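You operate a simulated robot arm through the tools that you are given. There is no shell and no other tool.

You run a simulated two-armed robot. Do the job below in one go: nothing can be reset, and whatever is moved stays where it is left.

## Task
Oil the steel strip on the nest plate, then fit the flange in the black seat and clamp it.
Fine: use the brush and its oil dish, and put the brush back. Set down upright: brush. A coat counts when it lies all over at full strength: go over it till it gets no stronger.

Only the result counts: the job must be done as asked and must still hold three seconds after the hand-in. Knocking over, shifting, dropping, spilling or breaking anything else fails it.

## Robot
Two 7-joint arms with fingered hands on one trunk that stands fixed in place. Base frame: the origin is at the foot of the trunk, x ahead of it, y to its left, z up. Readings come in m, degrees, newtons and seconds.
The left shoulder is at [0.05, 0.214, 0.869], the right one opposite. With the tool pointing down near the work surface each hand reaches from about 0.36 to 0.88 m from the base axis, measured 20 degrees to its own side. Payload 3 kg a hand.
The tool frame of a hand sits at the grasp point between the pads (the TCP): z along the fingers, y along the line on which they close. The tips reach 0.026 m beyond it. The gripper opens to 0.132 m. The gripper's body begins 0.073 m behind the TCP. The gripper is a hand of 3 fingers: y runs from the thumb to the fingers, the wrist lies at [0, 0, -0.229] in the tool frame, and closing takes about 1.5 s.
Orientation is that of the tool frame in the base frame, as [roll, pitch, yaw] about the fixed x, y, z axes, in that order (R = Rz(yaw) Ry(pitch) Rx(roll)). With the fingers straight down and closing along the base's y, the tool's x points along the base's -x, its y along +y and its z along -z.

## Interface
- The arms move only by the tool servo_tool. It takes "left_series", "right_series" or both (then of equal length, played together; a hand with none holds still); each is a list of rows, each an object of numbers (a shift or turn left out is 0, a gripper value left out holds the last): "tx", "ty", "tz": the shift along the tool's x, y, z in m; "wx", "wy", "wz": the turn, a rotation vector about the tool's x, y, z in degrees. In form: [{"tx": .., "ty": .., "tz": .., "wx": .., "wy": .., "wz": ..}, ...]. A call has 1 to 20 rows; each row shifts and turns the commanded pose from where the row before left it, along the tool's axes as they then stand. "left_hand" and "right_hand" are, for a hand that has rows, the opening, from 0 (shut) to 1 (fully open), set as the call begins (left out, the last holds). A row lasts 0.2 s, in which the tool goes at most 0.05 m and 8.6 degrees; a call with a longer step from one row to the next is refused whole, and so is a gripper value outside its range. A pose out of reach is approached as far as the arm can. The call stops where the force on the tool passes 60 N (or 10 N more than at its start, if that is more) or the arm is blocked; 0.2 s more then pass. Each finger travels about 0.072 m/s and halts on what it meets, pressing with about 33 N; the grip force reading is that of the motor and also rises with nothing between the fingers. The clock runs only during rows and for 0.2 s after the last one: add rows that do not move to give the fingers time. The reply holds the time, the measured pose of the TCP, the force on the tool along the base axes, the opening and the grip force, in the units named above and with some noise, with the torque about the TCP (base axes, N m) and any sound that the robot's microphone picked up.
- Cameras (640 x 400 px; columns grow to the right, rows downward): "scene" is now at [0.0272, -0.045, 1.5101]; the picture's right is [-0.49, -0.87, 0.00], its down [-0.50, 0.28, -0.82] and it looks along [0.71, -0.40, -0.57] (base axes); focal length 345 px, centre (320, 200). "left" rides on the left gripper at [-0.062, 0.003, -0.092] in its tool frame; the picture's right is [-0.05, -1.00, 0.00], its down [0.83, -0.04, -0.56] and it looks along [0.55, -0.03, 0.83] (tool axes); focal length 230 px, centre (320, 200). "right" rides on the right gripper at [0.061, 0.003, -0.092] in its tool frame; the picture's right is [-0.05, 1.00, 0.00], its down [-0.83, -0.04, -0.56] and it looks along [-0.55, -0.03, 0.83] (tool axes); focal length 230 px, centre (320, 200). There is no depth. A picture from a camera that has moved, and an enlarged one, comes with that camera's place and axes in the base frame and with its lens.
- snapshot(camera): a new picture of that camera. The clock stands still meanwhile.
- set_fingers(finger1, finger2, thumb_bend, hand): sets how far each is bent, from 0 (flat) to 1 (curled in); at 0.3 the hand is open as for a grip, at 0.7 the pads meet at the TCP. One left out holds its place. A second passes; each finger stops where it meets its share of the squeeze, and holds until it gets a number again. A gripper value or a shape takes the hand back. It gives what a move gives, with no picture; readings hold the bend of each and the force on the fingers (four entries, about 0 where the hand has none), thumb and palm.
- hand_shape(shape, hand): the hand has 3 fingers and takes this shape, open, in about a second: jaw (thumb against the fingers, like two jaws); tri (thumb and two fingers); tip (a fingertip pinch); poke (one finger out to press); point (the index stretched); flat (the hand flat); cup (the hand cupped); fist (a fist). The gripper value then closes the fingers along that shape, each until it touches; the sizes above hold for jaw. It gives what a move gives, with no picture.
- pan_tilt(pan, tilt): turns the head with the scene camera to pan (to the left, within 86 degrees either way) and tilt (down, from -29 to 69), counted from straight ahead of the robot. It gives what a move gives.
- inspect(camera, box): a new picture of the part [left, top, right, bottom] of that camera's present view, enlarged. The clock stands still meanwhile.
- close_job(): hands the job in; it is judged then, once.

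Places have to be worked out from the pictures, the camera data and where the tool is seen. Open the grippers and draw the arms clear of the work before you hand the job in, unless the task says otherwise.

The tools are called after ">>>" as a command line: name --argument value ..., lists and objects as JSON in quotes. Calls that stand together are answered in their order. servo_tool: Moves the arms, as the interface text tells. Its arguments: {"type":"object","properties":{"left_series":{"type":"array","items":{"type":"object","properties":{"tx":{"type":"number"},"ty":{"type":"number"},"tz":{"type":"number"},"wx":{"type":"number"},"wy":{"type":"number"},"wz":{"type":"number"}}}},"left_hand":{"type":"number"},"right_series":{"type":"array","items":{"type":"object","properties":{"tx":{"type":"number"},"ty":{"type":"number"},"tz":{"type":"number"},"wx":{"type":"number"},"wy":{"type":"number"},"wz":{"type":"number"}}}},"right_hand":{"type":"number"}},"required":[]} The other tools are called the same way: hand_shape (shape, hand) gives the hand a shape; set_fingers (finger1, finger2, thumb_bend, hand) moves the fingers one by one; pan_tilt (pan, tilt) turns the head that bears the scene camera; snapshot (camera) takes a picture; inspect (camera, box) takes an enlarged picture of a part of a camera's view; close_job () hands the job in.

At the start:

```text
time_s: 0.0
left_position: [0.4273, -0.0884, 1.2462]
left_orientation: [-180.0, 0.1, 149.4]
left_force: [0.5, 0.6, 0.2]
left_moment: [-0.04, -0.01, 0.0]
left_finger_gap: 0.1322
left_grasp_force: 0.0
left_shape: jaw
left_bend: [0.3, 0.3, 0.3]
left_finger forces: [0.0, 0.1, 0.0, 0.1, 0.0, 0.1]
right_position: [0.3524, -0.4012, 1.2492]
right_orientation: [180.0, 0.0, 149.5]
right_force: [-1.1, -0.4, 0.0]
right_moment: [-0.01, 0.02, -0.01]
right_finger_gap: 0.1317
right_grasp_force: 0.0
right_shape: jaw
right_bend: [0.3, 0.3, 0.3]
right_finger forces: [0.1, 0.0, 0.0, 0.0, 0.0, 0.0]
head pan, tilt: [-29.5, 35.1]
```

scene: 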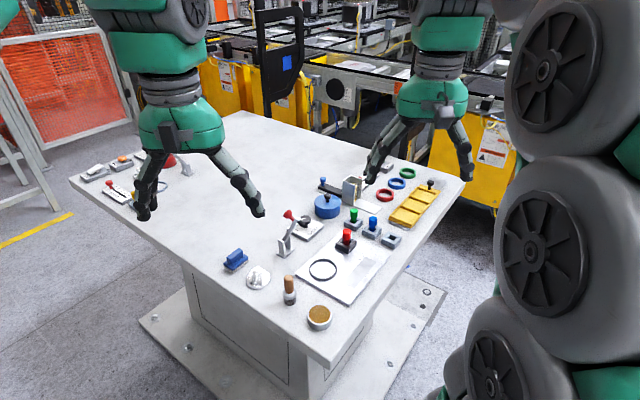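
right: 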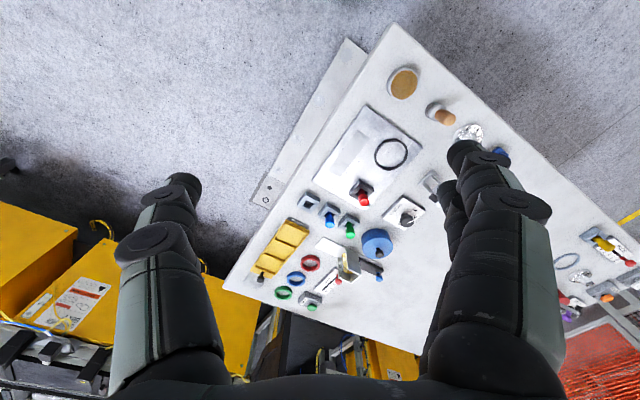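
left: 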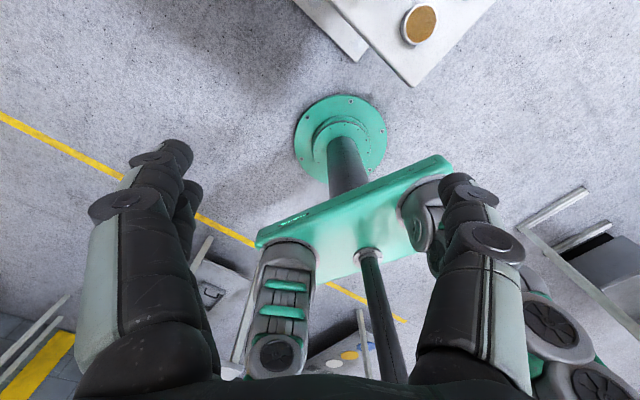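

The scene shows a table with many items. I'll look closer at the parts before moving.

>>> inspect --camera "scene" --box '[200, 200, 360, 340]'

>>> inspect --camera "scene" --box '[280, 150, 480, 275]'

>>> inspect --camera "scene" --box '[60, 130, 260, 255]'

>>> inspect --camera "right" --box '[220, 40, 540, 340]'

```text
2.86 times, centred on (280, 270) of scene
camera zoom: at [0.0272, -0.045, 1.5101], right [-0.49, -0.87, 0.0], down [-0.5, 0.28, -0.82], along [0.71, -0.4, -0.57], focal length 985 px, centre (434, 0)
```

zoom: 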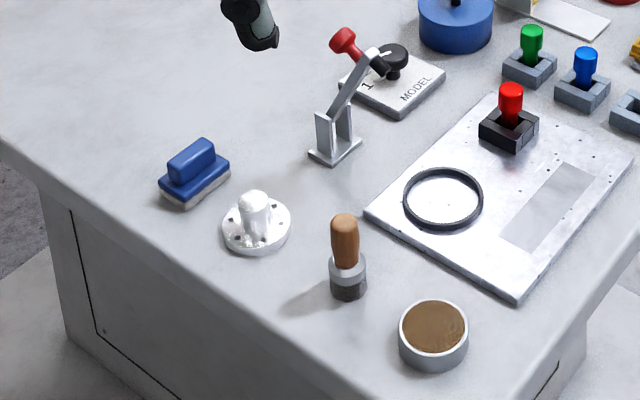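

```text
3.20 times, centred on (380, 212) of scene
camera zoom: at [0.0272, -0.045, 1.5101], right [-0.49, -0.87, 0.0], down [-0.5, 0.28, -0.82], along [0.71, -0.4, -0.57], focal length 1103 px, centre (128, 160)
```

zoom: 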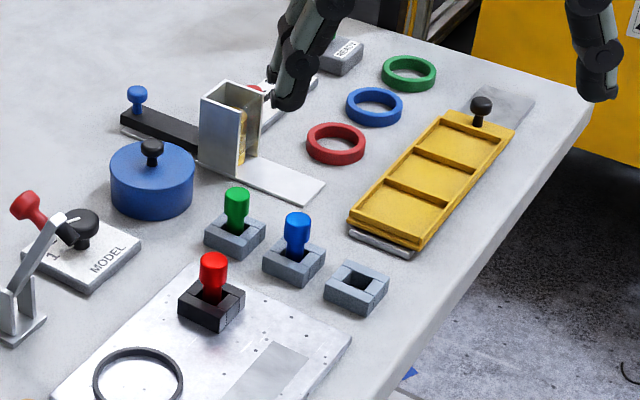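

```text
3.20 times, centred on (160, 192) of scene
camera zoom: at [0.0272, -0.045, 1.5101], right [-0.49, -0.87, 0.0], down [-0.5, 0.28, -0.82], along [0.71, -0.4, -0.57], focal length 1103 px, centre (832, 224)
```

zoom: 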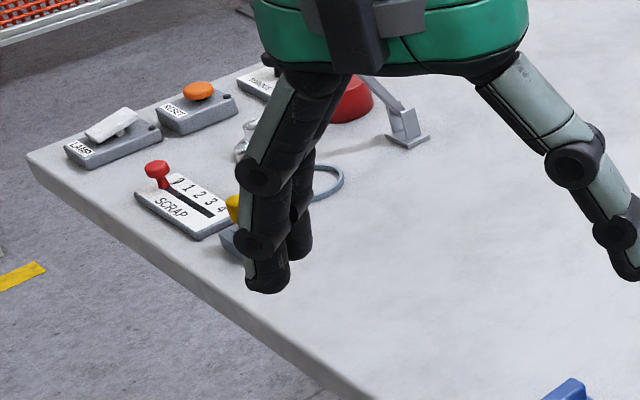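

```text
1.33 times, centred on (380, 190) of right
camera zoom: at [0.301, -0.367, 1.3411], right [0.55, 0.83, 0.0], down [0.69, -0.46, 0.56], along [0.46, -0.31, -0.83], focal length 307 px, centre (240, 213)
```

zoom: 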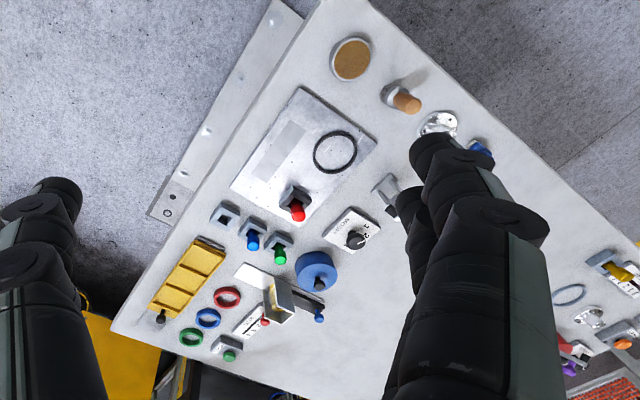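

The items on the near side are the oil dish (about 0.42, -0.27), the brush (0.52, -0.24), the flange (0.60, -0.20) and the nest plate with a black ring (0.55, -0.35). I'll move the left arm out of the way to its own side and bring the right hand over the work to get closer pictures.

>>> servo_tool --left_series '[{"tx": 0.029, "ty": 0.034}, {"tx": 0.029, "ty": 0.034}, {"tx": 0.029, "ty": 0.034}, {"tx": 0.029, "ty": 0.034}, {"tx": 0.029, "ty": 0.034}, {"tx": 0.029, "ty": 0.034}, {"tx": 0.029, "ty": 0.034}, {"tx": 0.029, "ty": 0.034}, {"tx": 0.029, "ty": 0.034}, {"tx": 0.029, "ty": 0.034}]' --right_series '[{}, {}, {}, {}, {"ty": 0.02, "tz": 0.02}, {"ty": 0.02, "tz": 0.02}, {"ty": 0.02, "tz": 0.02}, {"ty": 0.02, "tz": 0.02}, {"ty": 0.02, "tz": 0.02}, {"ty": 0.02}]'

>>> snapshot --camera "right"

>>> snapshot --camera "scene"

>>> snapshot --camera "left"

```text
time_s: 2.2
left_position: [0.3504, 0.3518, 1.2465]
left_orientation: [180.0, 0.0, 149.4]
left_force: [-0.1, -0.5, 0.1]
left_moment: [-0.04, -0.05, -0.01]
left_finger_gap: 0.132
left_grasp_force: 0.1
left_shape: jaw
left_bend: [0.3, 0.3, 0.3]
left_finger forces: [0.0, 0.0, 0.0, 0.0, 0.1, 0.0]
right_position: [0.4125, -0.2963, 1.148]
right_orientation: [-180.0, 0.0, 149.5]
right_force: [0.6, 0.2, 0.6]
right_moment: [0.03, 0.01, -0.01]
right_finger_gap: 0.1317
right_grasp_force: 0.1
right_shape: jaw
right_bend: [0.3, 0.3, 0.3]
right_finger forces: [0.1, 0.1, 0.0, 0.1, 0.0, 0.0]
head pan, tilt: [-29.5, 35.1]
```

```text
taken
camera right: at [0.362, -0.2629, 1.2413], right [0.55, 0.83, 0.0], down [0.69, -0.46, 0.56], along [0.46, -0.31, -0.83], focal length 230 px, centre (320, 200)
```

right: 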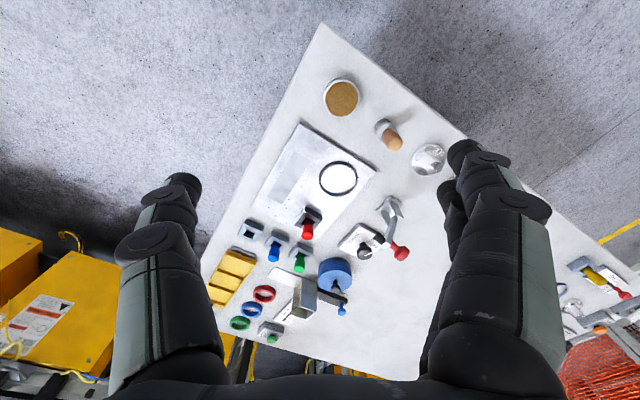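

```text
taken
```

scene: 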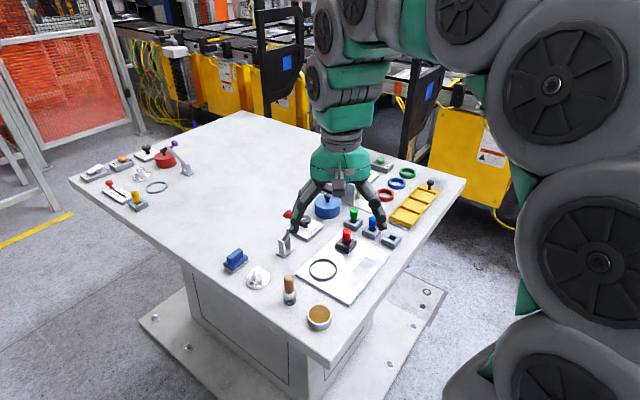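

```text
taken
camera left: at [0.4048, 0.3228, 1.3389], right [-0.46, -0.89, 0.0], down [-0.74, 0.39, 0.56], along [-0.49, 0.26, -0.83], focal length 230 px, centre (320, 200)
```

left: 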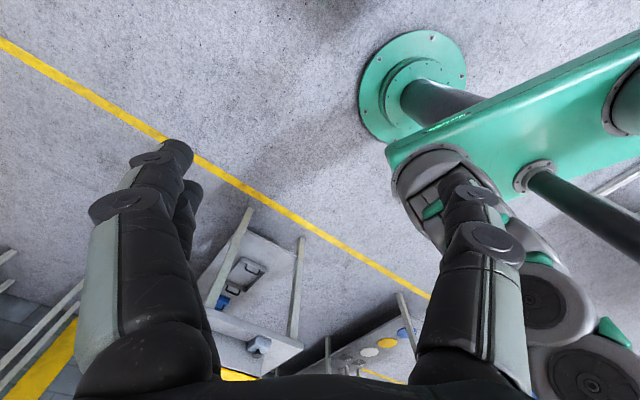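

The near station is now in clear view. I'll enlarge the relevant areas in both cameras.

>>> inspect --camera "right" --box '[250, 60, 460, 270]'

>>> inspect --camera "scene" --box '[70, 125, 210, 220]'

>>> inspect --camera "scene" --box '[230, 215, 330, 310]'

>>> inspect --camera "scene" --box '[290, 225, 400, 310]'

```text
1.90 times, centred on (355, 165) of right
camera zoom: at [0.362, -0.2629, 1.2413], right [0.55, 0.83, 0.0], down [0.69, -0.46, 0.56], along [0.46, -0.31, -0.83], focal length 438 px, centre (253, 267)
```

zoom: 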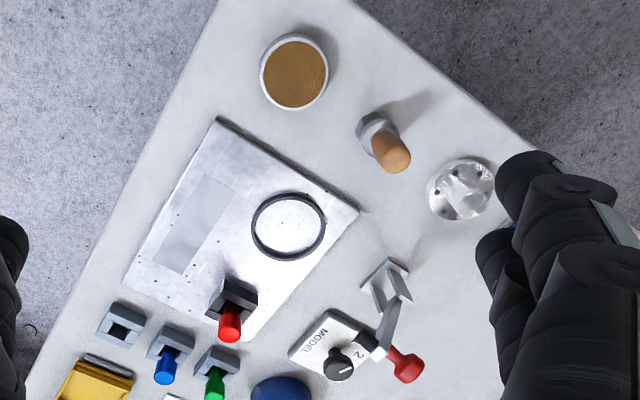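

```text
4.21 times, centred on (140, 172) of scene
camera zoom: at [0.0272, -0.0449, 1.5101], right [-0.49, -0.87, 0.0], down [-0.5, 0.28, -0.82], along [0.71, -0.4, -0.57], focal length 1452 px, centre (1078, 316)
```

zoom: 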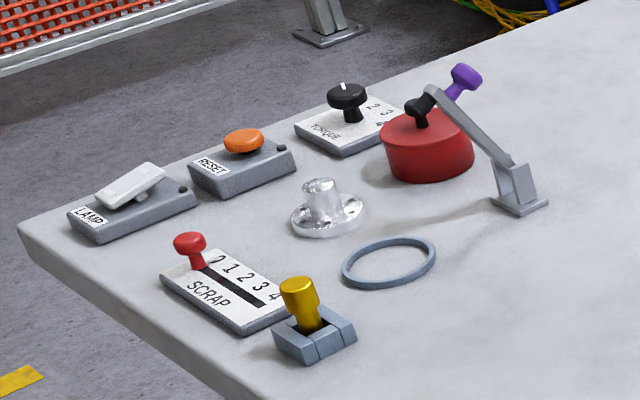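

```text
4.21 times, centred on (280, 262) of scene
camera zoom: at [0.0272, -0.0449, 1.5101], right [-0.49, -0.87, 0.0], down [-0.5, 0.28, -0.82], along [0.71, -0.4, -0.57], focal length 1452 px, centre (488, -63)
```

zoom: 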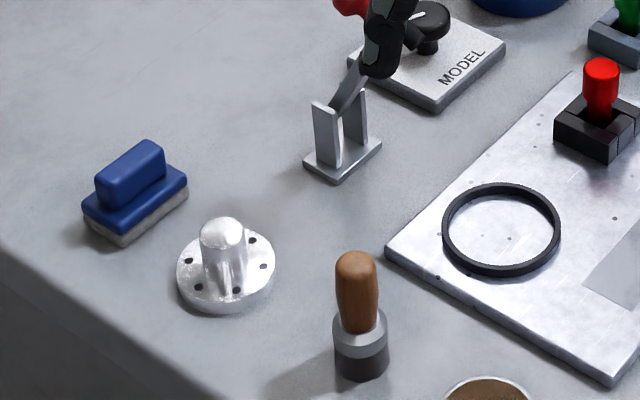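

```text
4.71 times, centred on (345, 268) of scene
camera zoom: at [0.0272, -0.0449, 1.5101], right [-0.49, -0.87, 0.0], down [-0.5, 0.28, -0.82], along [0.71, -0.4, -0.57], focal length 1623 px, centre (202, -118)
```

zoom: 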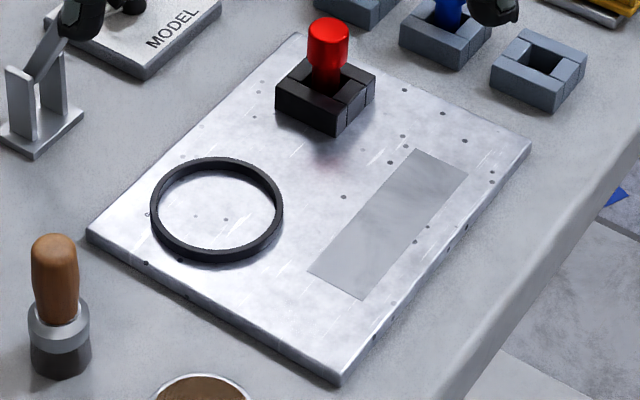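

The black ring (inner about 61 mm) and the near flange (about 57 mm) match, and the red-knob clamp stands beside them. Its arm swings in the table's 24° direction towards the ring. I'll yaw the right hand to 204° to line up with the table and look again.

>>> servo_tool --right_series '[{"wz": -7.79}, {"wz": -7.79}, {"wz": -7.79}, {"wz": -7.79}, {"wz": -7.79}, {"wz": -7.79}, {"wz": -7.76}, {}]'

>>> snapshot --camera "right"

>>> snapshot --camera "scene"

```text
time_s: 4.0
left_position: [0.3501, 0.3509, 1.2465]
left_orientation: [-180.0, 0.0, 149.5]
left_force: [-0.2, -1.0, -0.5]
left_moment: [0.01, 0.0, 0.0]
left_finger_gap: 0.132
left_grasp_force: 0.1
left_shape: jaw
left_bend: [0.3, 0.3, 0.3]
left_finger forces: [0.1, 0.0, 0.0, 0.0, 0.1, 0.0]
right_position: [0.4125, -0.2969, 1.1489]
right_orientation: [-179.9, 0.0, -155.8]
right_force: [0.9, 0.6, -0.2]
right_moment: [0.01, 0.0, 0.07]
right_finger_gap: 0.1319
right_grasp_force: 0.1
right_shape: jaw
right_bend: [0.3, 0.3, 0.3]
right_finger forces: [0.0, 0.0, 0.0, 0.0, 0.0, 0.0]
head pan, tilt: [-29.5, 35.1]
```

```text
taken
camera right: at [0.356, -0.3196, 1.2413], right [-0.36, 0.93, 0.0], down [0.78, 0.3, 0.56], along [0.52, 0.2, -0.83], focal length 230 px, centre (320, 200)
```

right: 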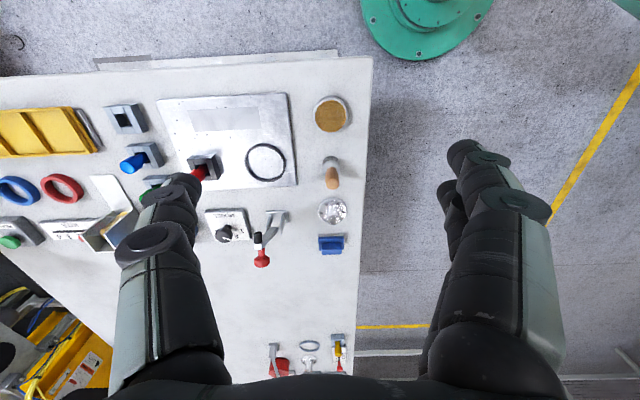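

```text
taken
```

scene: 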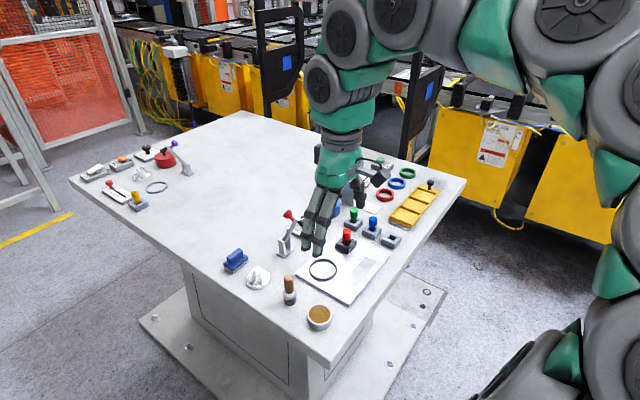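

The camera is now lined up with the table, with the table edge vertical in the picture. I'll move to above the brush, at about (0.508, -0.238), and down to z 1.06.

>>> servo_tool --right_series '[{"tx": -0.0278, "ty": 0.0037, "tz": 0.0225}, {"tx": -0.0278, "ty": 0.0037, "tz": 0.0225}, {"tx": -0.0278, "ty": 0.0037, "tz": 0.0225}, {"tx": -0.0278, "ty": 0.0037, "tz": 0.0225}, {}]'

>>> snapshot --camera "right"

>>> inspect --camera "scene" --box '[230, 190, 390, 330]'

```text
time_s: 5.2
left_position: [0.3514, 0.3523, 1.2471]
left_orientation: [179.9, -0.1, 149.4]
left_force: [-0.3, -0.4, -0.2]
left_moment: [0.02, -0.02, -0.02]
left_finger_gap: 0.1318
left_grasp_force: 0.0
left_shape: jaw
left_bend: [0.3, 0.3, 0.3]
left_finger forces: [0.1, 0.0, 0.0, 0.1, 0.1, 0.2]
right_position: [0.5084, -0.2396, 1.0589]
right_orientation: [-180.0, 0.0, -156.1]
right_force: [0.9, 0.1, 0.0]
right_moment: [-0.03, 0.05, 0.0]
right_finger_gap: 0.1319
right_grasp_force: 0.1
right_shape: jaw
right_bend: [0.3, 0.3, 0.3]
right_finger forces: [0.0, 0.1, 0.0, 0.0, 0.0, 0.0]
head pan, tilt: [-29.5, 35.1]
```

```text
taken
camera right: at [0.4516, -0.2618, 1.1506], right [-0.36, 0.93, 0.0], down [0.78, 0.3, 0.56], along [0.52, 0.2, -0.83], focal length 230 px, centre (320, 200)
```

right: 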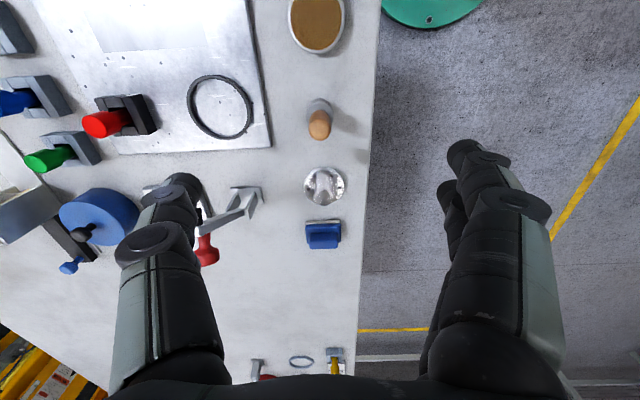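

```text
2.86 times, centred on (310, 260) of scene
camera zoom: at [0.0272, -0.045, 1.5101], right [-0.49, -0.87, 0.0], down [-0.5, 0.28, -0.82], along [0.71, -0.4, -0.57], focal length 985 px, centre (349, 29)
```

zoom: 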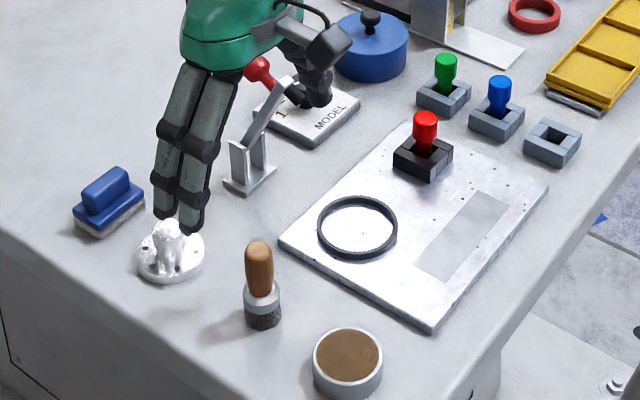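

The brush sits almost exactly under the TCP. I'll enlarge the right view to measure the brush, dish, ring, strip and flange more exactly.

>>> inspect --camera "right" --box '[270, 0, 390, 75]'

>>> inspect --camera "right" --box '[260, 80, 380, 155]'

>>> inspect --camera "right" --box '[170, 60, 290, 135]'

>>> inspect --camera "right" --box '[270, 145, 390, 220]'

>>> inspect --camera "right" --box '[180, 170, 300, 275]'

```text
5.33 times, centred on (330, 38) of right
camera zoom: at [0.4516, -0.2618, 1.1506], right [-0.36, 0.93, 0.0], down [0.78, 0.3, 0.56], along [0.52, 0.2, -0.83], focal length 1227 px, centre (267, 1067)
```

zoom: 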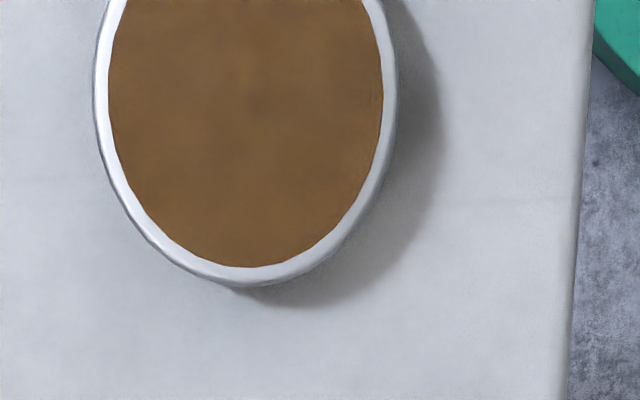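

```text
5.33 times, centred on (320, 118) of right
camera zoom: at [0.4516, -0.2618, 1.1506], right [-0.36, 0.93, 0.0], down [0.78, 0.3, 0.56], along [0.52, 0.2, -0.83], focal length 1227 px, centre (320, 640)
```

zoom: 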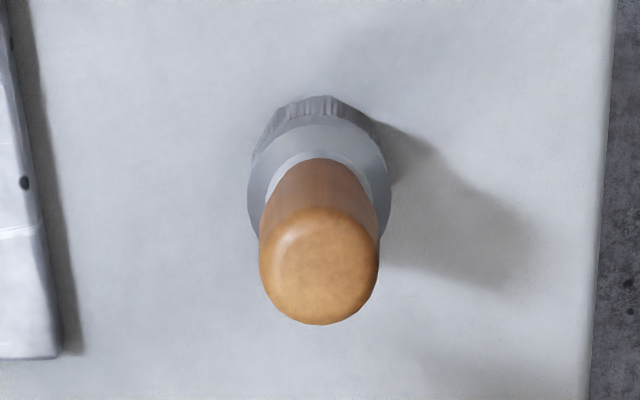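

```text
5.33 times, centred on (230, 98) of right
camera zoom: at [0.4516, -0.2618, 1.1506], right [-0.36, 0.93, 0.0], down [0.78, 0.3, 0.56], along [0.52, 0.2, -0.83], focal length 1227 px, centre (800, 747)
```

zoom: 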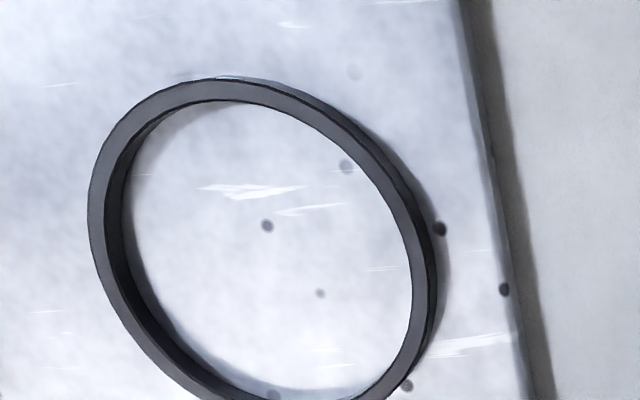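

```text
5.33 times, centred on (330, 182) of right
camera zoom: at [0.4516, -0.2618, 1.1506], right [-0.36, 0.93, 0.0], down [0.78, 0.3, 0.56], along [0.52, 0.2, -0.83], focal length 1227 px, centre (267, 293)
```

zoom: 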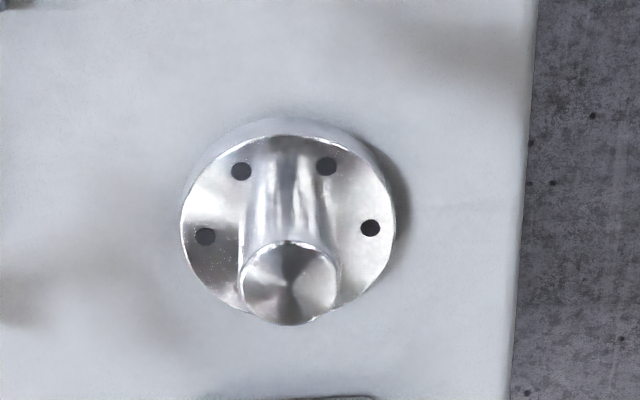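

```text
3.81 times, centred on (240, 222) of right
camera zoom: at [0.4516, -0.2618, 1.1506], right [-0.36, 0.93, 0.0], down [0.78, 0.3, 0.56], along [0.52, 0.2, -0.83], focal length 876 px, centre (625, 114)
```

zoom: 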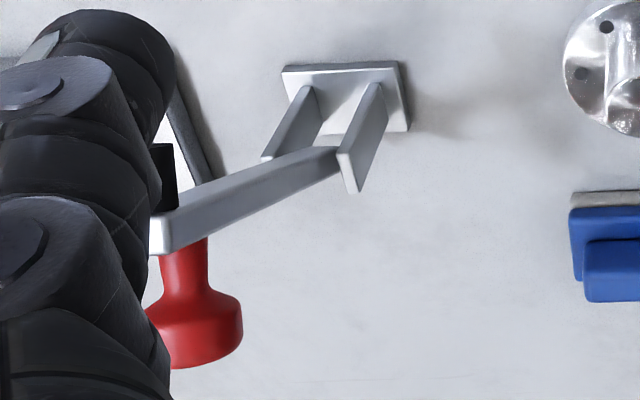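

The table height comes out at about 0.862. The brush axis is at (0.508, -0.239) with its top at 0.947, and the handle runs from about 0.91 to 0.947. I'll descend to TCP z 0.938 with the hand open.

>>> servo_tool --right_series '[{"tz": 0.03}, {"tz": 0.03}, {"tz": 0.03}, {"tz": 0.02}, {"tz": 0.011}, {}]'

>>> snapshot --camera "right"

>>> inspect --camera "scene" --box '[230, 190, 390, 330]'

```text
time_s: 6.6
left_position: [0.3505, 0.3513, 1.2468]
left_orientation: [179.9, 0.0, 149.5]
left_force: [0.2, -0.2, 0.5]
left_moment: [0.01, 0.02, 0.0]
left_finger_gap: 0.132
left_grasp_force: 0.1
left_shape: jaw
left_bend: [0.3, 0.3, 0.3]
left_finger forces: [0.0, 0.0, 0.0, 0.0, 0.0, 0.0]
right_position: [0.5083, -0.2389, 0.9387]
right_orientation: [180.0, -0.1, -156.0]
right_force: [0.3, -0.1, -0.2]
right_moment: [-0.02, 0.0, 0.0]
right_finger_gap: 0.1319
right_grasp_force: 0.1
right_shape: jaw
right_bend: [0.3, 0.3, 0.3]
right_finger forces: [0.1, 0.1, 0.0, 0.1, 0.0, 0.1]
head pan, tilt: [-29.5, 35.1]
```

```text
taken
camera right: at [0.4511, -0.2613, 1.0305], right [-0.36, 0.93, 0.0], down [0.78, 0.3, 0.56], along [0.52, 0.2, -0.83], focal length 230 px, centre (320, 200)
```

right: 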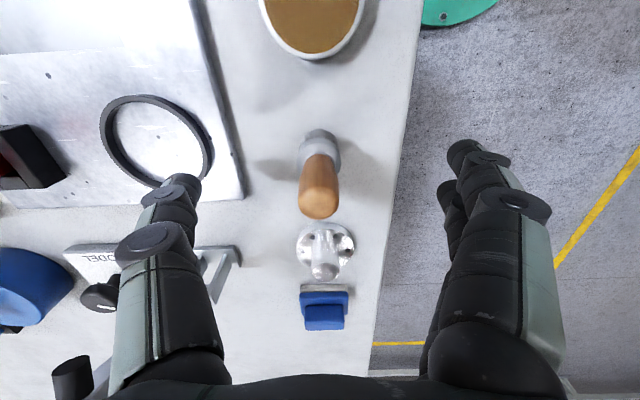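

```text
2.86 times, centred on (310, 260) of scene
camera zoom: at [0.0272, -0.045, 1.5101], right [-0.49, -0.87, 0.0], down [-0.5, 0.28, -0.82], along [0.71, -0.4, -0.57], focal length 985 px, centre (349, 29)
```

zoom: 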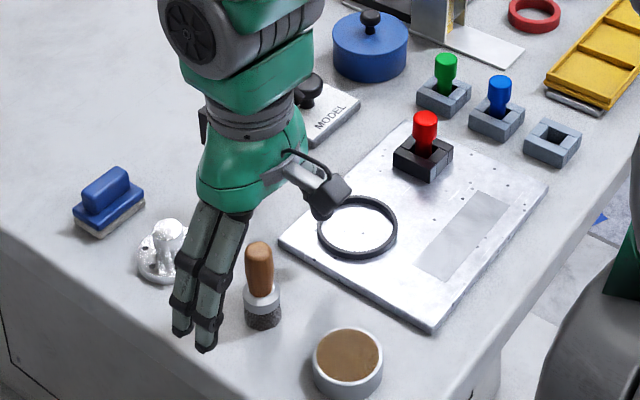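

The handle is centred between the fingers. I'll close on it.

>>> servo_tool --right_series '[{}, {}, {}, {}, {}, {}, {}, {}, {}, {}]' --right_hand 0

>>> snapshot --camera "right"

>>> inspect --camera "scene" --box '[230, 190, 390, 330]'

```text
time_s: 8.8
left_position: [0.3505, 0.3518, 1.2472]
left_orientation: [180.0, 0.0, 149.5]
left_force: [-0.9, -0.2, 0.1]
left_moment: [-0.01, -0.02, -0.01]
left_finger_gap: 0.1317
left_grasp_force: 0.0
left_shape: jaw
left_bend: [0.3, 0.3, 0.3]
left_finger forces: [0.1, 0.0, 0.0, 0.0, 0.0, 0.1]
right_position: [0.5075, -0.2389, 0.9382]
right_orientation: [180.0, 0.0, -156.1]
right_force: [-0.1, 0.0, 3.3]
right_moment: [0.06, -0.11, 0.01]
right_finger_gap: 0.0076
right_grasp_force: 33.1
right_shape: jaw
right_bend: [0.72, 0.71, 0.7]
right_finger forces: [7.8, 22.9, 0.0, 0.0, 28.2, 0.0]
head pan, tilt: [-29.5, 35.1]
```

```text
taken
camera right: at [0.4511, -0.2612, 1.0306], right [-0.36, 0.93, 0.0], down [0.78, 0.3, 0.56], along [0.52, 0.2, -0.83], focal length 230 px, centre (320, 200)
```

right: 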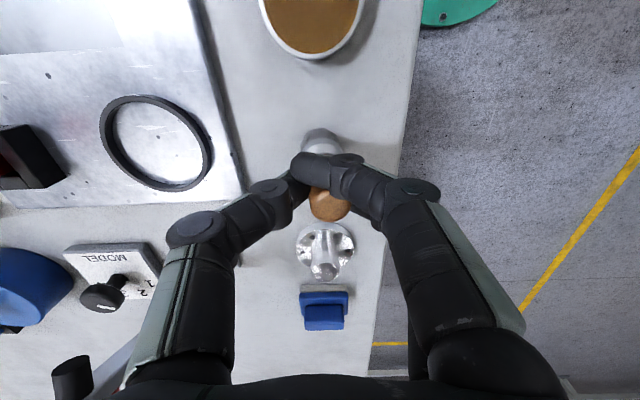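

```text
2.86 times, centred on (310, 260) of scene
camera zoom: at [0.0272, -0.045, 1.5101], right [-0.49, -0.87, 0.0], down [-0.5, 0.28, -0.82], along [0.71, -0.4, -0.57], focal length 985 px, centre (349, 29)
```

zoom: 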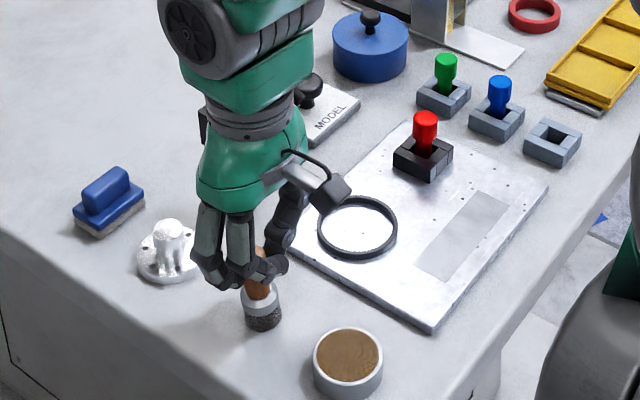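

The grip force is 33 N but the gap reads only 7.6 mm. I'll take a closer look at how the handle sits.

>>> inspect --camera "right" --box '[240, 110, 400, 250]'

>>> inspect --camera "scene" --box '[260, 240, 340, 310]'

```text
2.86 times, centred on (320, 180) of right
camera zoom: at [0.4511, -0.2612, 1.0306], right [-0.36, 0.93, 0.0], down [0.78, 0.3, 0.56], along [0.52, 0.2, -0.83], focal length 657 px, centre (320, 257)
```

zoom: 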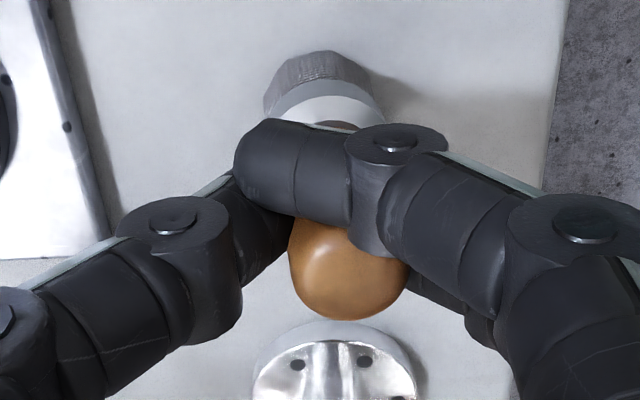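

```text
5.71 times, centred on (300, 275) of scene
camera zoom: at [0.0272, -0.045, 1.5101], right [-0.49, -0.87, 0.0], down [-0.5, 0.28, -0.82], along [0.71, -0.4, -0.57], focal length 1970 px, centre (434, -229)
```

zoom: 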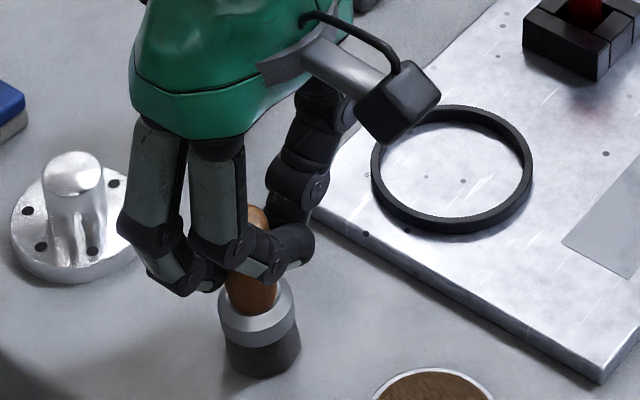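

The handle is held between the thumb and the two fingers. I'll lift 3 cm and check that it hangs straight and firm.

>>> servo_tool --right_series '[{"tz": -0.01}, {"tz": -0.01}, {"tz": -0.01}, {"tz": -0.02}, {}]'

>>> inspect --camera "right" --box '[240, 110, 400, 250]'

>>> inspect --camera "scene" --box '[260, 230, 340, 300]'

```text
time_s: 10.0
left_position: [0.3513, 0.3499, 1.2471]
left_orientation: [180.0, 0.0, 149.4]
left_force: [-0.4, 0.8, -0.3]
left_moment: [-0.01, 0.0, 0.01]
left_finger_gap: 0.132
left_grasp_force: 0.1
left_shape: jaw
left_bend: [0.3, 0.3, 0.3]
left_finger forces: [0.1, 0.1, 0.0, 0.0, 0.0, 0.0]
right_position: [0.5081, -0.2392, 0.988]
right_orientation: [-179.9, 0.0, -156.0]
right_force: [0.4, -0.9, -0.4]
right_moment: [0.01, 0.0, 0.02]
right_finger_gap: 0.0064
right_grasp_force: 32.8
right_shape: jaw
right_bend: [0.72, 0.71, 0.71]
right_finger forces: [0.1, 21.8, 0.1, 0.0, 27.1, 0.0]
head pan, tilt: [-29.5, 35.1]
```

```text
2.86 times, centred on (320, 180) of right
camera zoom: at [0.451, -0.2606, 1.0805], right [-0.36, 0.93, 0.0], down [0.78, 0.3, 0.56], along [0.52, 0.2, -0.83], focal length 657 px, centre (320, 257)
```

zoom: 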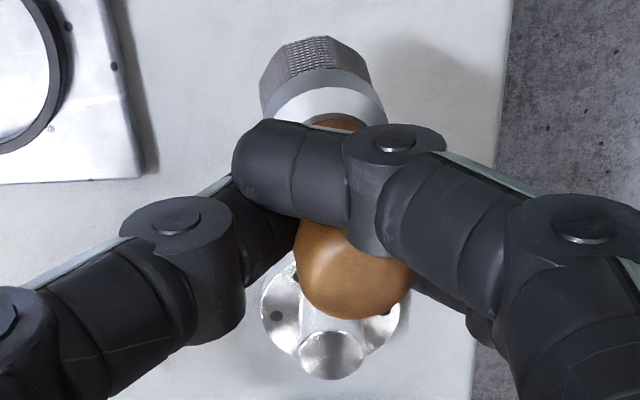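

```text
5.71 times, centred on (300, 265) of scene
camera zoom: at [0.0272, -0.045, 1.5101], right [-0.49, -0.87, 0.0], down [-0.5, 0.28, -0.82], along [0.71, -0.4, -0.57], focal length 1970 px, centre (434, -171)
```

zoom: 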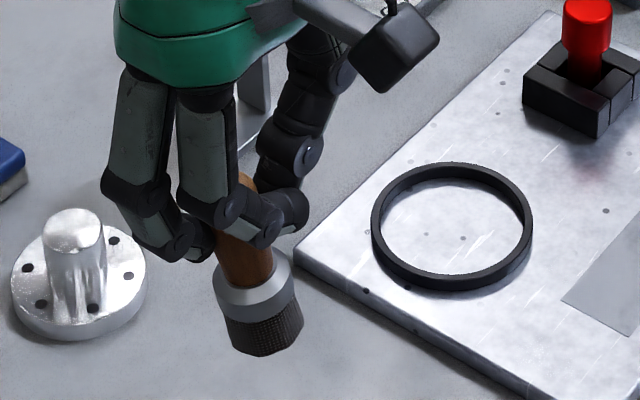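

Lifted, the brush pivots and hangs tilted, pinched by one finger and the thumb only. I'll lower it back to the same height, let it stand, and regrip with a better hand shape.

>>> servo_tool --right_series '[{"tz": 0.015}, {"tz": 0.015}, {"tz": 0.01}, {"tz": 0.005}, {"tz": 0.005}, {}]'

>>> inspect --camera "scene" --box '[260, 240, 340, 310]'

```text
time_s: 11.4
left_position: [0.3506, 0.351, 1.2479]
left_orientation: [-180.0, 0.0, 149.6]
left_force: [0.4, -0.3, -0.2]
left_moment: [-0.01, 0.05, 0.04]
left_finger_gap: 0.1316
left_grasp_force: 0.0
left_shape: jaw
left_bend: [0.3, 0.3, 0.3]
left_finger forces: [0.0, 0.0, 0.0, 0.0, 0.1, 0.0]
right_position: [0.508, -0.2388, 0.9389]
right_orientation: [179.9, 0.1, -156.0]
right_force: [0.3, -1.6, 14.0]
right_moment: [0.11, -0.04, 0.01]
right_finger_gap: 0.0069
right_grasp_force: 33.2
right_shape: jaw
right_bend: [0.72, 0.71, 0.71]
right_finger forces: [0.1, 23.2, 0.1, 0.0, 31.7, 0.0]
head pan, tilt: [-29.5, 35.1]
```

```text
5.71 times, centred on (300, 275) of scene
camera zoom: at [0.0271, -0.045, 1.5101], right [-0.49, -0.87, 0.0], down [-0.5, 0.28, -0.82], along [0.71, -0.4, -0.57], focal length 1970 px, centre (434, -229)
```

zoom: 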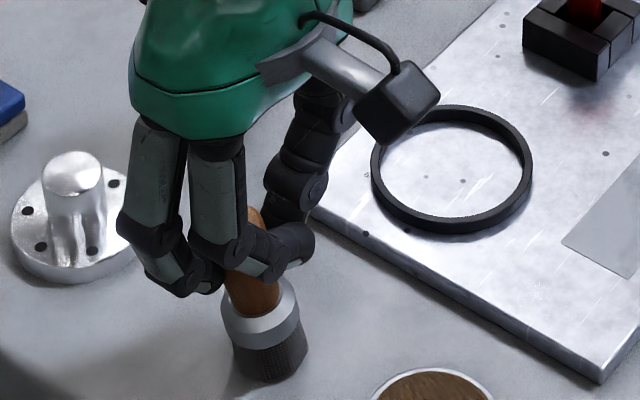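

The brush still leans while I press with 14 N. I'll ease up about 2 mm, then open the fingers slowly so the brush settles on its flat base.

>>> servo_tool --right_series '[{"tz": -0.001}, {"tz": -0.001}, {}]'

>>> servo_tool --right_series '[{}, {}, {}]' --right_hand 0.07

>>> inspect --camera "scene" --box '[260, 240, 340, 310]'

```text
time_s: 12.2
left_position: [0.35, 0.3515, 1.2465]
left_orientation: [-179.9, 0.1, 149.4]
left_force: [0.2, 0.1, -0.7]
left_moment: [0.02, 0.02, 0.04]
left_finger_gap: 0.1317
left_grasp_force: 0.0
left_shape: jaw
left_bend: [0.3, 0.3, 0.3]
left_finger forces: [0.1, 0.0, 0.0, 0.1, 0.1, 0.0]
right_position: [0.5079, -0.2383, 0.9408]
right_orientation: [-180.0, 0.0, -156.1]
right_force: [0.1, 0.3, -1.7]
right_moment: [0.01, -0.02, 0.03]
right_finger_gap: 0.0065
right_grasp_force: 32.8
right_shape: jaw
right_bend: [0.72, 0.7, 0.71]
right_finger forces: [0.1, 22.3, 0.0, 0.0, 28.1, 0.0]
head pan, tilt: [-29.5, 35.1]
```

```text
time_s: 13.0
left_position: [0.3513, 0.3512, 1.2469]
left_orientation: [-180.0, -0.1, 149.4]
left_force: [0.4, 0.4, 0.4]
left_moment: [0.03, 0.0, 0.01]
left_finger_gap: 0.1321
left_grasp_force: 0.0
left_shape: jaw
left_bend: [0.3, 0.3, 0.3]
left_finger forces: [0.0, 0.1, 0.0, 0.0, 0.0, 0.1]
right_position: [0.509, -0.2388, 0.9404]
right_orientation: [-180.0, 0.0, -156.0]
right_force: [0.4, -0.3, 2.4]
right_moment: [0.01, 0.01, 0.0]
right_finger_gap: 0.0091
right_grasp_force: 0.1
right_shape: jaw
right_bend: [0.73, 0.69, 0.7]
right_finger forces: [7.2, 7.3, 0.1, 0.1, 0.2, 0.0]
head pan, tilt: [-29.5, 35.1]
```

```text
5.71 times, centred on (300, 275) of scene
camera zoom: at [0.0272, -0.045, 1.5101], right [-0.49, -0.87, 0.0], down [-0.5, 0.28, -0.82], along [0.71, -0.4, -0.57], focal length 1970 px, centre (434, -229)
```

zoom: 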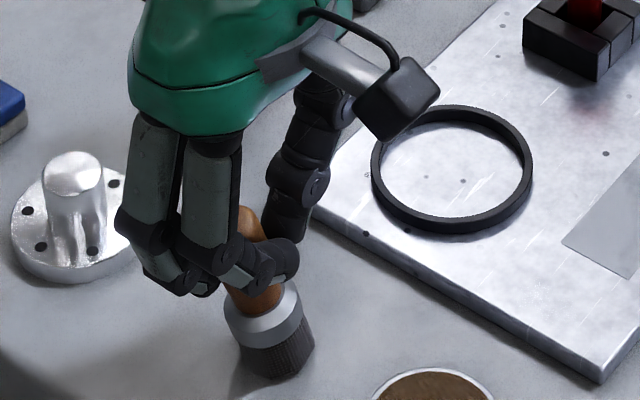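

The brush still leans on the fingers. I'll check the lean from the hand camera before opening further.

>>> inspect --camera "right" --box '[240, 110, 400, 250]'

```text
2.86 times, centred on (320, 180) of right
camera zoom: at [0.4511, -0.261, 1.0324], right [-0.36, 0.93, 0.0], down [0.78, 0.3, 0.56], along [0.52, 0.2, -0.83], focal length 657 px, centre (320, 257)
```

zoom: 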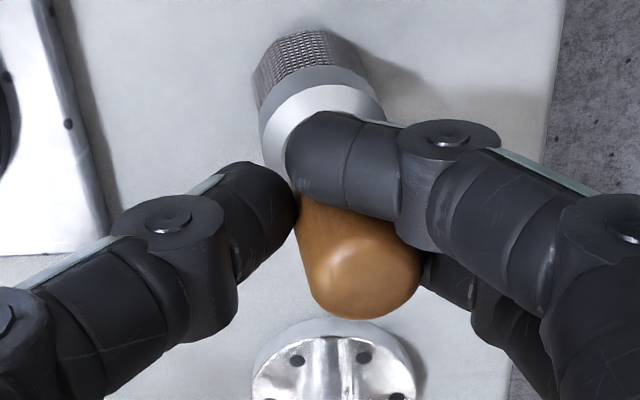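

The lean is about 7°, towards the finger side. I'll open only the thumb, push the handle upright with the fingers, then open the rest.

>>> set_fingers --hand "right" --thumb_bend 0.5

>>> inspect --camera "right" --box '[240, 110, 400, 250]'

```text
time_s: 14.0
left_position: [0.3512, 0.3515, 1.2465]
left_orientation: [-179.9, 0.0, 149.5]
left_force: [0.0, 0.7, 0.1]
left_moment: [0.0, -0.01, -0.01]
left_finger_gap: 0.1321
left_grasp_force: 0.1
left_shape: jaw
left_bend: [0.3, 0.3, 0.3]
left_finger forces: [0.1, 0.1, 0.1, 0.0, 0.0, 0.0]
right_position: [0.5081, -0.2382, 0.9408]
right_orientation: [-179.9, 0.0, -156.0]
right_force: [0.5, 0.4, 2.4]
right_moment: [0.02, 0.04, 0.0]
right_finger_gap: 0.0313
right_grasp_force: 6.9
right_shape: fingers
right_bend: [0.73, 0.69, 0.5]
right_finger forces: [7.2, 6.9, 0.1, 0.1, 0.0, 0.0]
head pan, tilt: [-29.5, 35.1]
```

```text
2.86 times, centred on (320, 180) of right
camera zoom: at [0.4511, -0.261, 1.0324], right [-0.36, 0.93, 0.0], down [0.78, 0.3, 0.56], along [0.52, 0.2, -0.83], focal length 657 px, centre (320, 257)
```

zoom: 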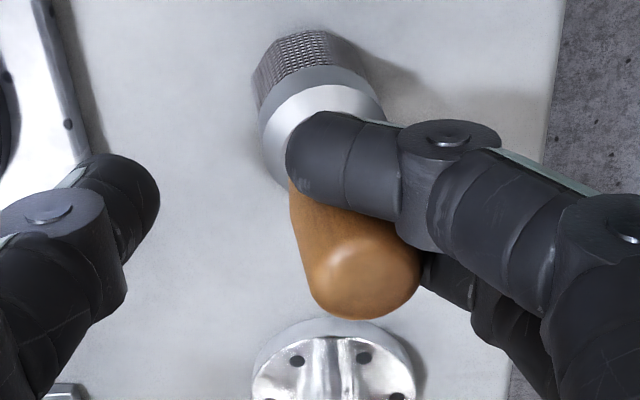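

The handle is wedged between the two fingers. I'll drag it upright by shifting the hand 7 mm in tool −y, then look.

>>> servo_tool --right_series '[{"ty": -0.002}, {"ty": -0.002}, {"ty": -0.003}, {}]'

>>> inspect --camera "right" --box '[240, 110, 400, 250]'

>>> inspect --camera "scene" --box '[260, 240, 340, 310]'

```text
time_s: 15.0
left_position: [0.3519, 0.35, 1.2475]
left_orientation: [180.0, 0.0, 149.6]
left_force: [1.0, -0.1, 0.5]
left_moment: [0.04, -0.01, -0.01]
left_finger_gap: 0.132
left_grasp_force: 0.2
left_shape: jaw
left_bend: [0.3, 0.3, 0.3]
left_finger forces: [0.0, 0.0, 0.0, 0.0, 0.0, 0.0]
right_position: [0.5105, -0.2452, 0.9402]
right_orientation: [-180.0, 0.0, -156.1]
right_force: [-1.7, 0.4, 5.6]
right_moment: [0.15, 0.0, 0.01]
right_finger_gap: 0.0314
right_grasp_force: 7.4
right_shape: fingers
right_bend: [0.73, 0.69, 0.5]
right_finger forces: [7.6, 7.9, 0.0, 0.0, 0.0, 0.0]
head pan, tilt: [-29.5, 35.1]
```

```text
2.86 times, centred on (320, 180) of right
camera zoom: at [0.4541, -0.2675, 1.0321], right [-0.36, 0.93, 0.0], down [0.78, 0.3, 0.56], along [0.52, 0.2, -0.83], focal length 657 px, centre (320, 257)
```

zoom: 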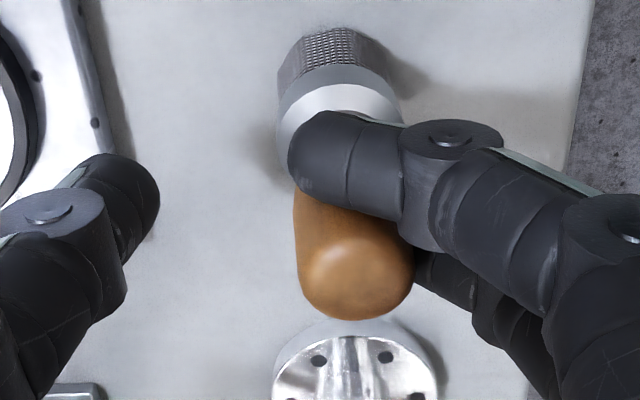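

```text
5.71 times, centred on (300, 275) of scene
camera zoom: at [0.0271, -0.045, 1.5101], right [-0.49, -0.87, 0.0], down [-0.5, 0.28, -0.82], along [0.71, -0.4, -0.57], focal length 1970 px, centre (434, -229)
```

zoom: 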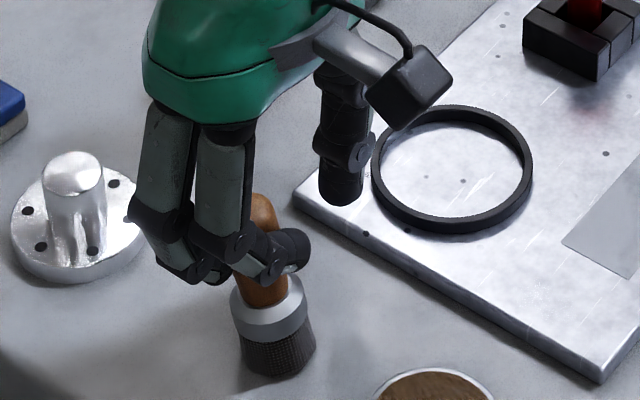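

The brush is now nearly upright and nestled evenly in the groove between the two fingers (7.6 and 7.9 N). I'll close the thumb onto it from here for a three-point grip.

>>> set_fingers --hand "right" --thumb_bend 0.8

>>> inspect --camera "right" --box '[240, 110, 400, 250]'

>>> inspect --camera "scene" --box '[260, 240, 340, 310]'

```text
time_s: 16.0
left_position: [0.3507, 0.3512, 1.2478]
left_orientation: [180.0, 0.0, 149.6]
left_force: [1.0, 0.3, -0.2]
left_moment: [-0.01, -0.01, 0.01]
left_finger_gap: 0.1319
left_grasp_force: 0.0
left_shape: jaw
left_bend: [0.3, 0.3, 0.3]
left_finger forces: [0.1, 0.1, 0.1, 0.0, 0.0, 0.0]
right_position: [0.5111, -0.2443, 0.9396]
right_orientation: [179.9, 0.1, -156.0]
right_force: [-1.2, 1.0, 4.2]
right_moment: [0.17, 0.05, 0.02]
right_finger_gap: 0.0016
right_grasp_force: 11.6
right_shape: fingers
right_bend: [0.73, 0.66, 0.75]
right_finger forces: [5.3, 10.6, 0.0, 0.0, 6.8, 0.0]
head pan, tilt: [-29.5, 35.1]
```

```text
2.86 times, centred on (320, 180) of right
camera zoom: at [0.4541, -0.2674, 1.0321], right [-0.36, 0.93, 0.0], down [0.78, 0.3, 0.56], along [0.52, 0.2, -0.83], focal length 657 px, centre (320, 257)
```

zoom: 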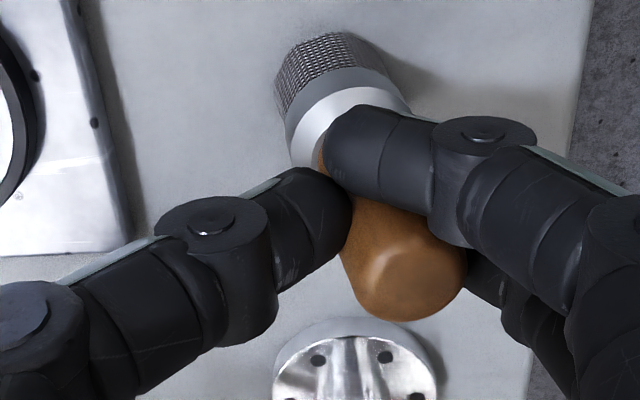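

```text
5.71 times, centred on (300, 275) of scene
camera zoom: at [0.0272, -0.045, 1.5101], right [-0.49, -0.87, 0.0], down [-0.5, 0.28, -0.82], along [0.71, -0.4, -0.57], focal length 1970 px, centre (434, -229)
```

zoom: 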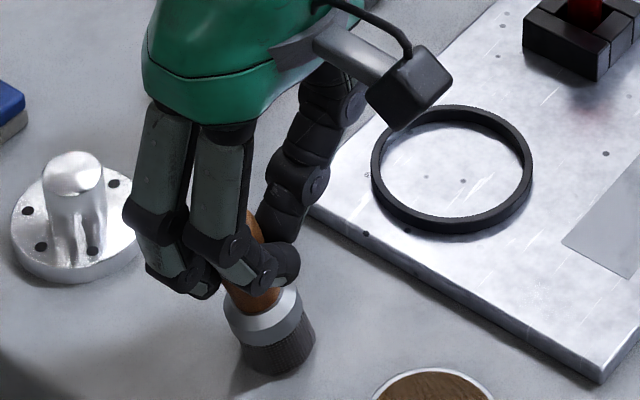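

The thumb pushes the brush over again, so I'll back the thumb off and check the brush before releasing it.

>>> set_fingers --hand "right" --thumb_bend 0.5

>>> inspect --camera "right" --box '[240, 110, 400, 250]'

```text
time_s: 17.0
left_position: [0.3505, 0.351, 1.2467]
left_orientation: [180.0, 0.1, 149.5]
left_force: [-0.1, 0.2, -0.1]
left_moment: [-0.02, 0.01, 0.01]
left_finger_gap: 0.1319
left_grasp_force: 0.1
left_shape: jaw
left_bend: [0.3, 0.3, 0.3]
left_finger forces: [0.0, 0.1, 0.0, 0.1, 0.0, 0.1]
right_position: [0.5098, -0.2449, 0.9399]
right_orientation: [-180.0, 0.0, -156.0]
right_force: [-0.7, 1.6, 0.1]
right_moment: [0.0, 0.03, -0.01]
right_finger_gap: 0.0405
right_grasp_force: 0.2
right_shape: fingers
right_bend: [0.71, 0.71, 0.5]
right_finger forces: [0.1, 0.1, 0.1, 0.0, 0.0, 0.1]
head pan, tilt: [-29.5, 35.1]
```

```text
2.86 times, centred on (320, 180) of right
camera zoom: at [0.4541, -0.2674, 1.032], right [-0.36, 0.93, 0.0], down [0.78, 0.3, 0.56], along [0.52, 0.2, -0.83], focal length 657 px, centre (320, 257)
```

zoom: 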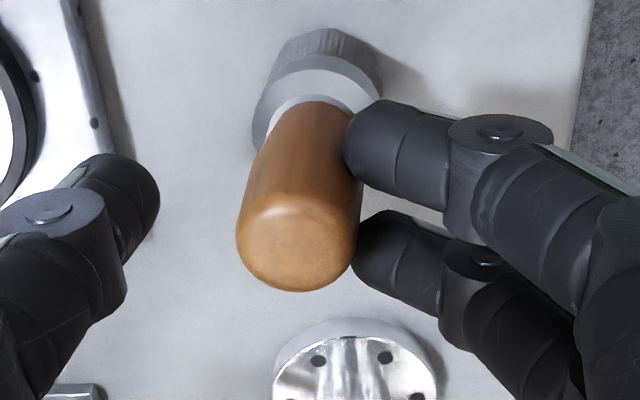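

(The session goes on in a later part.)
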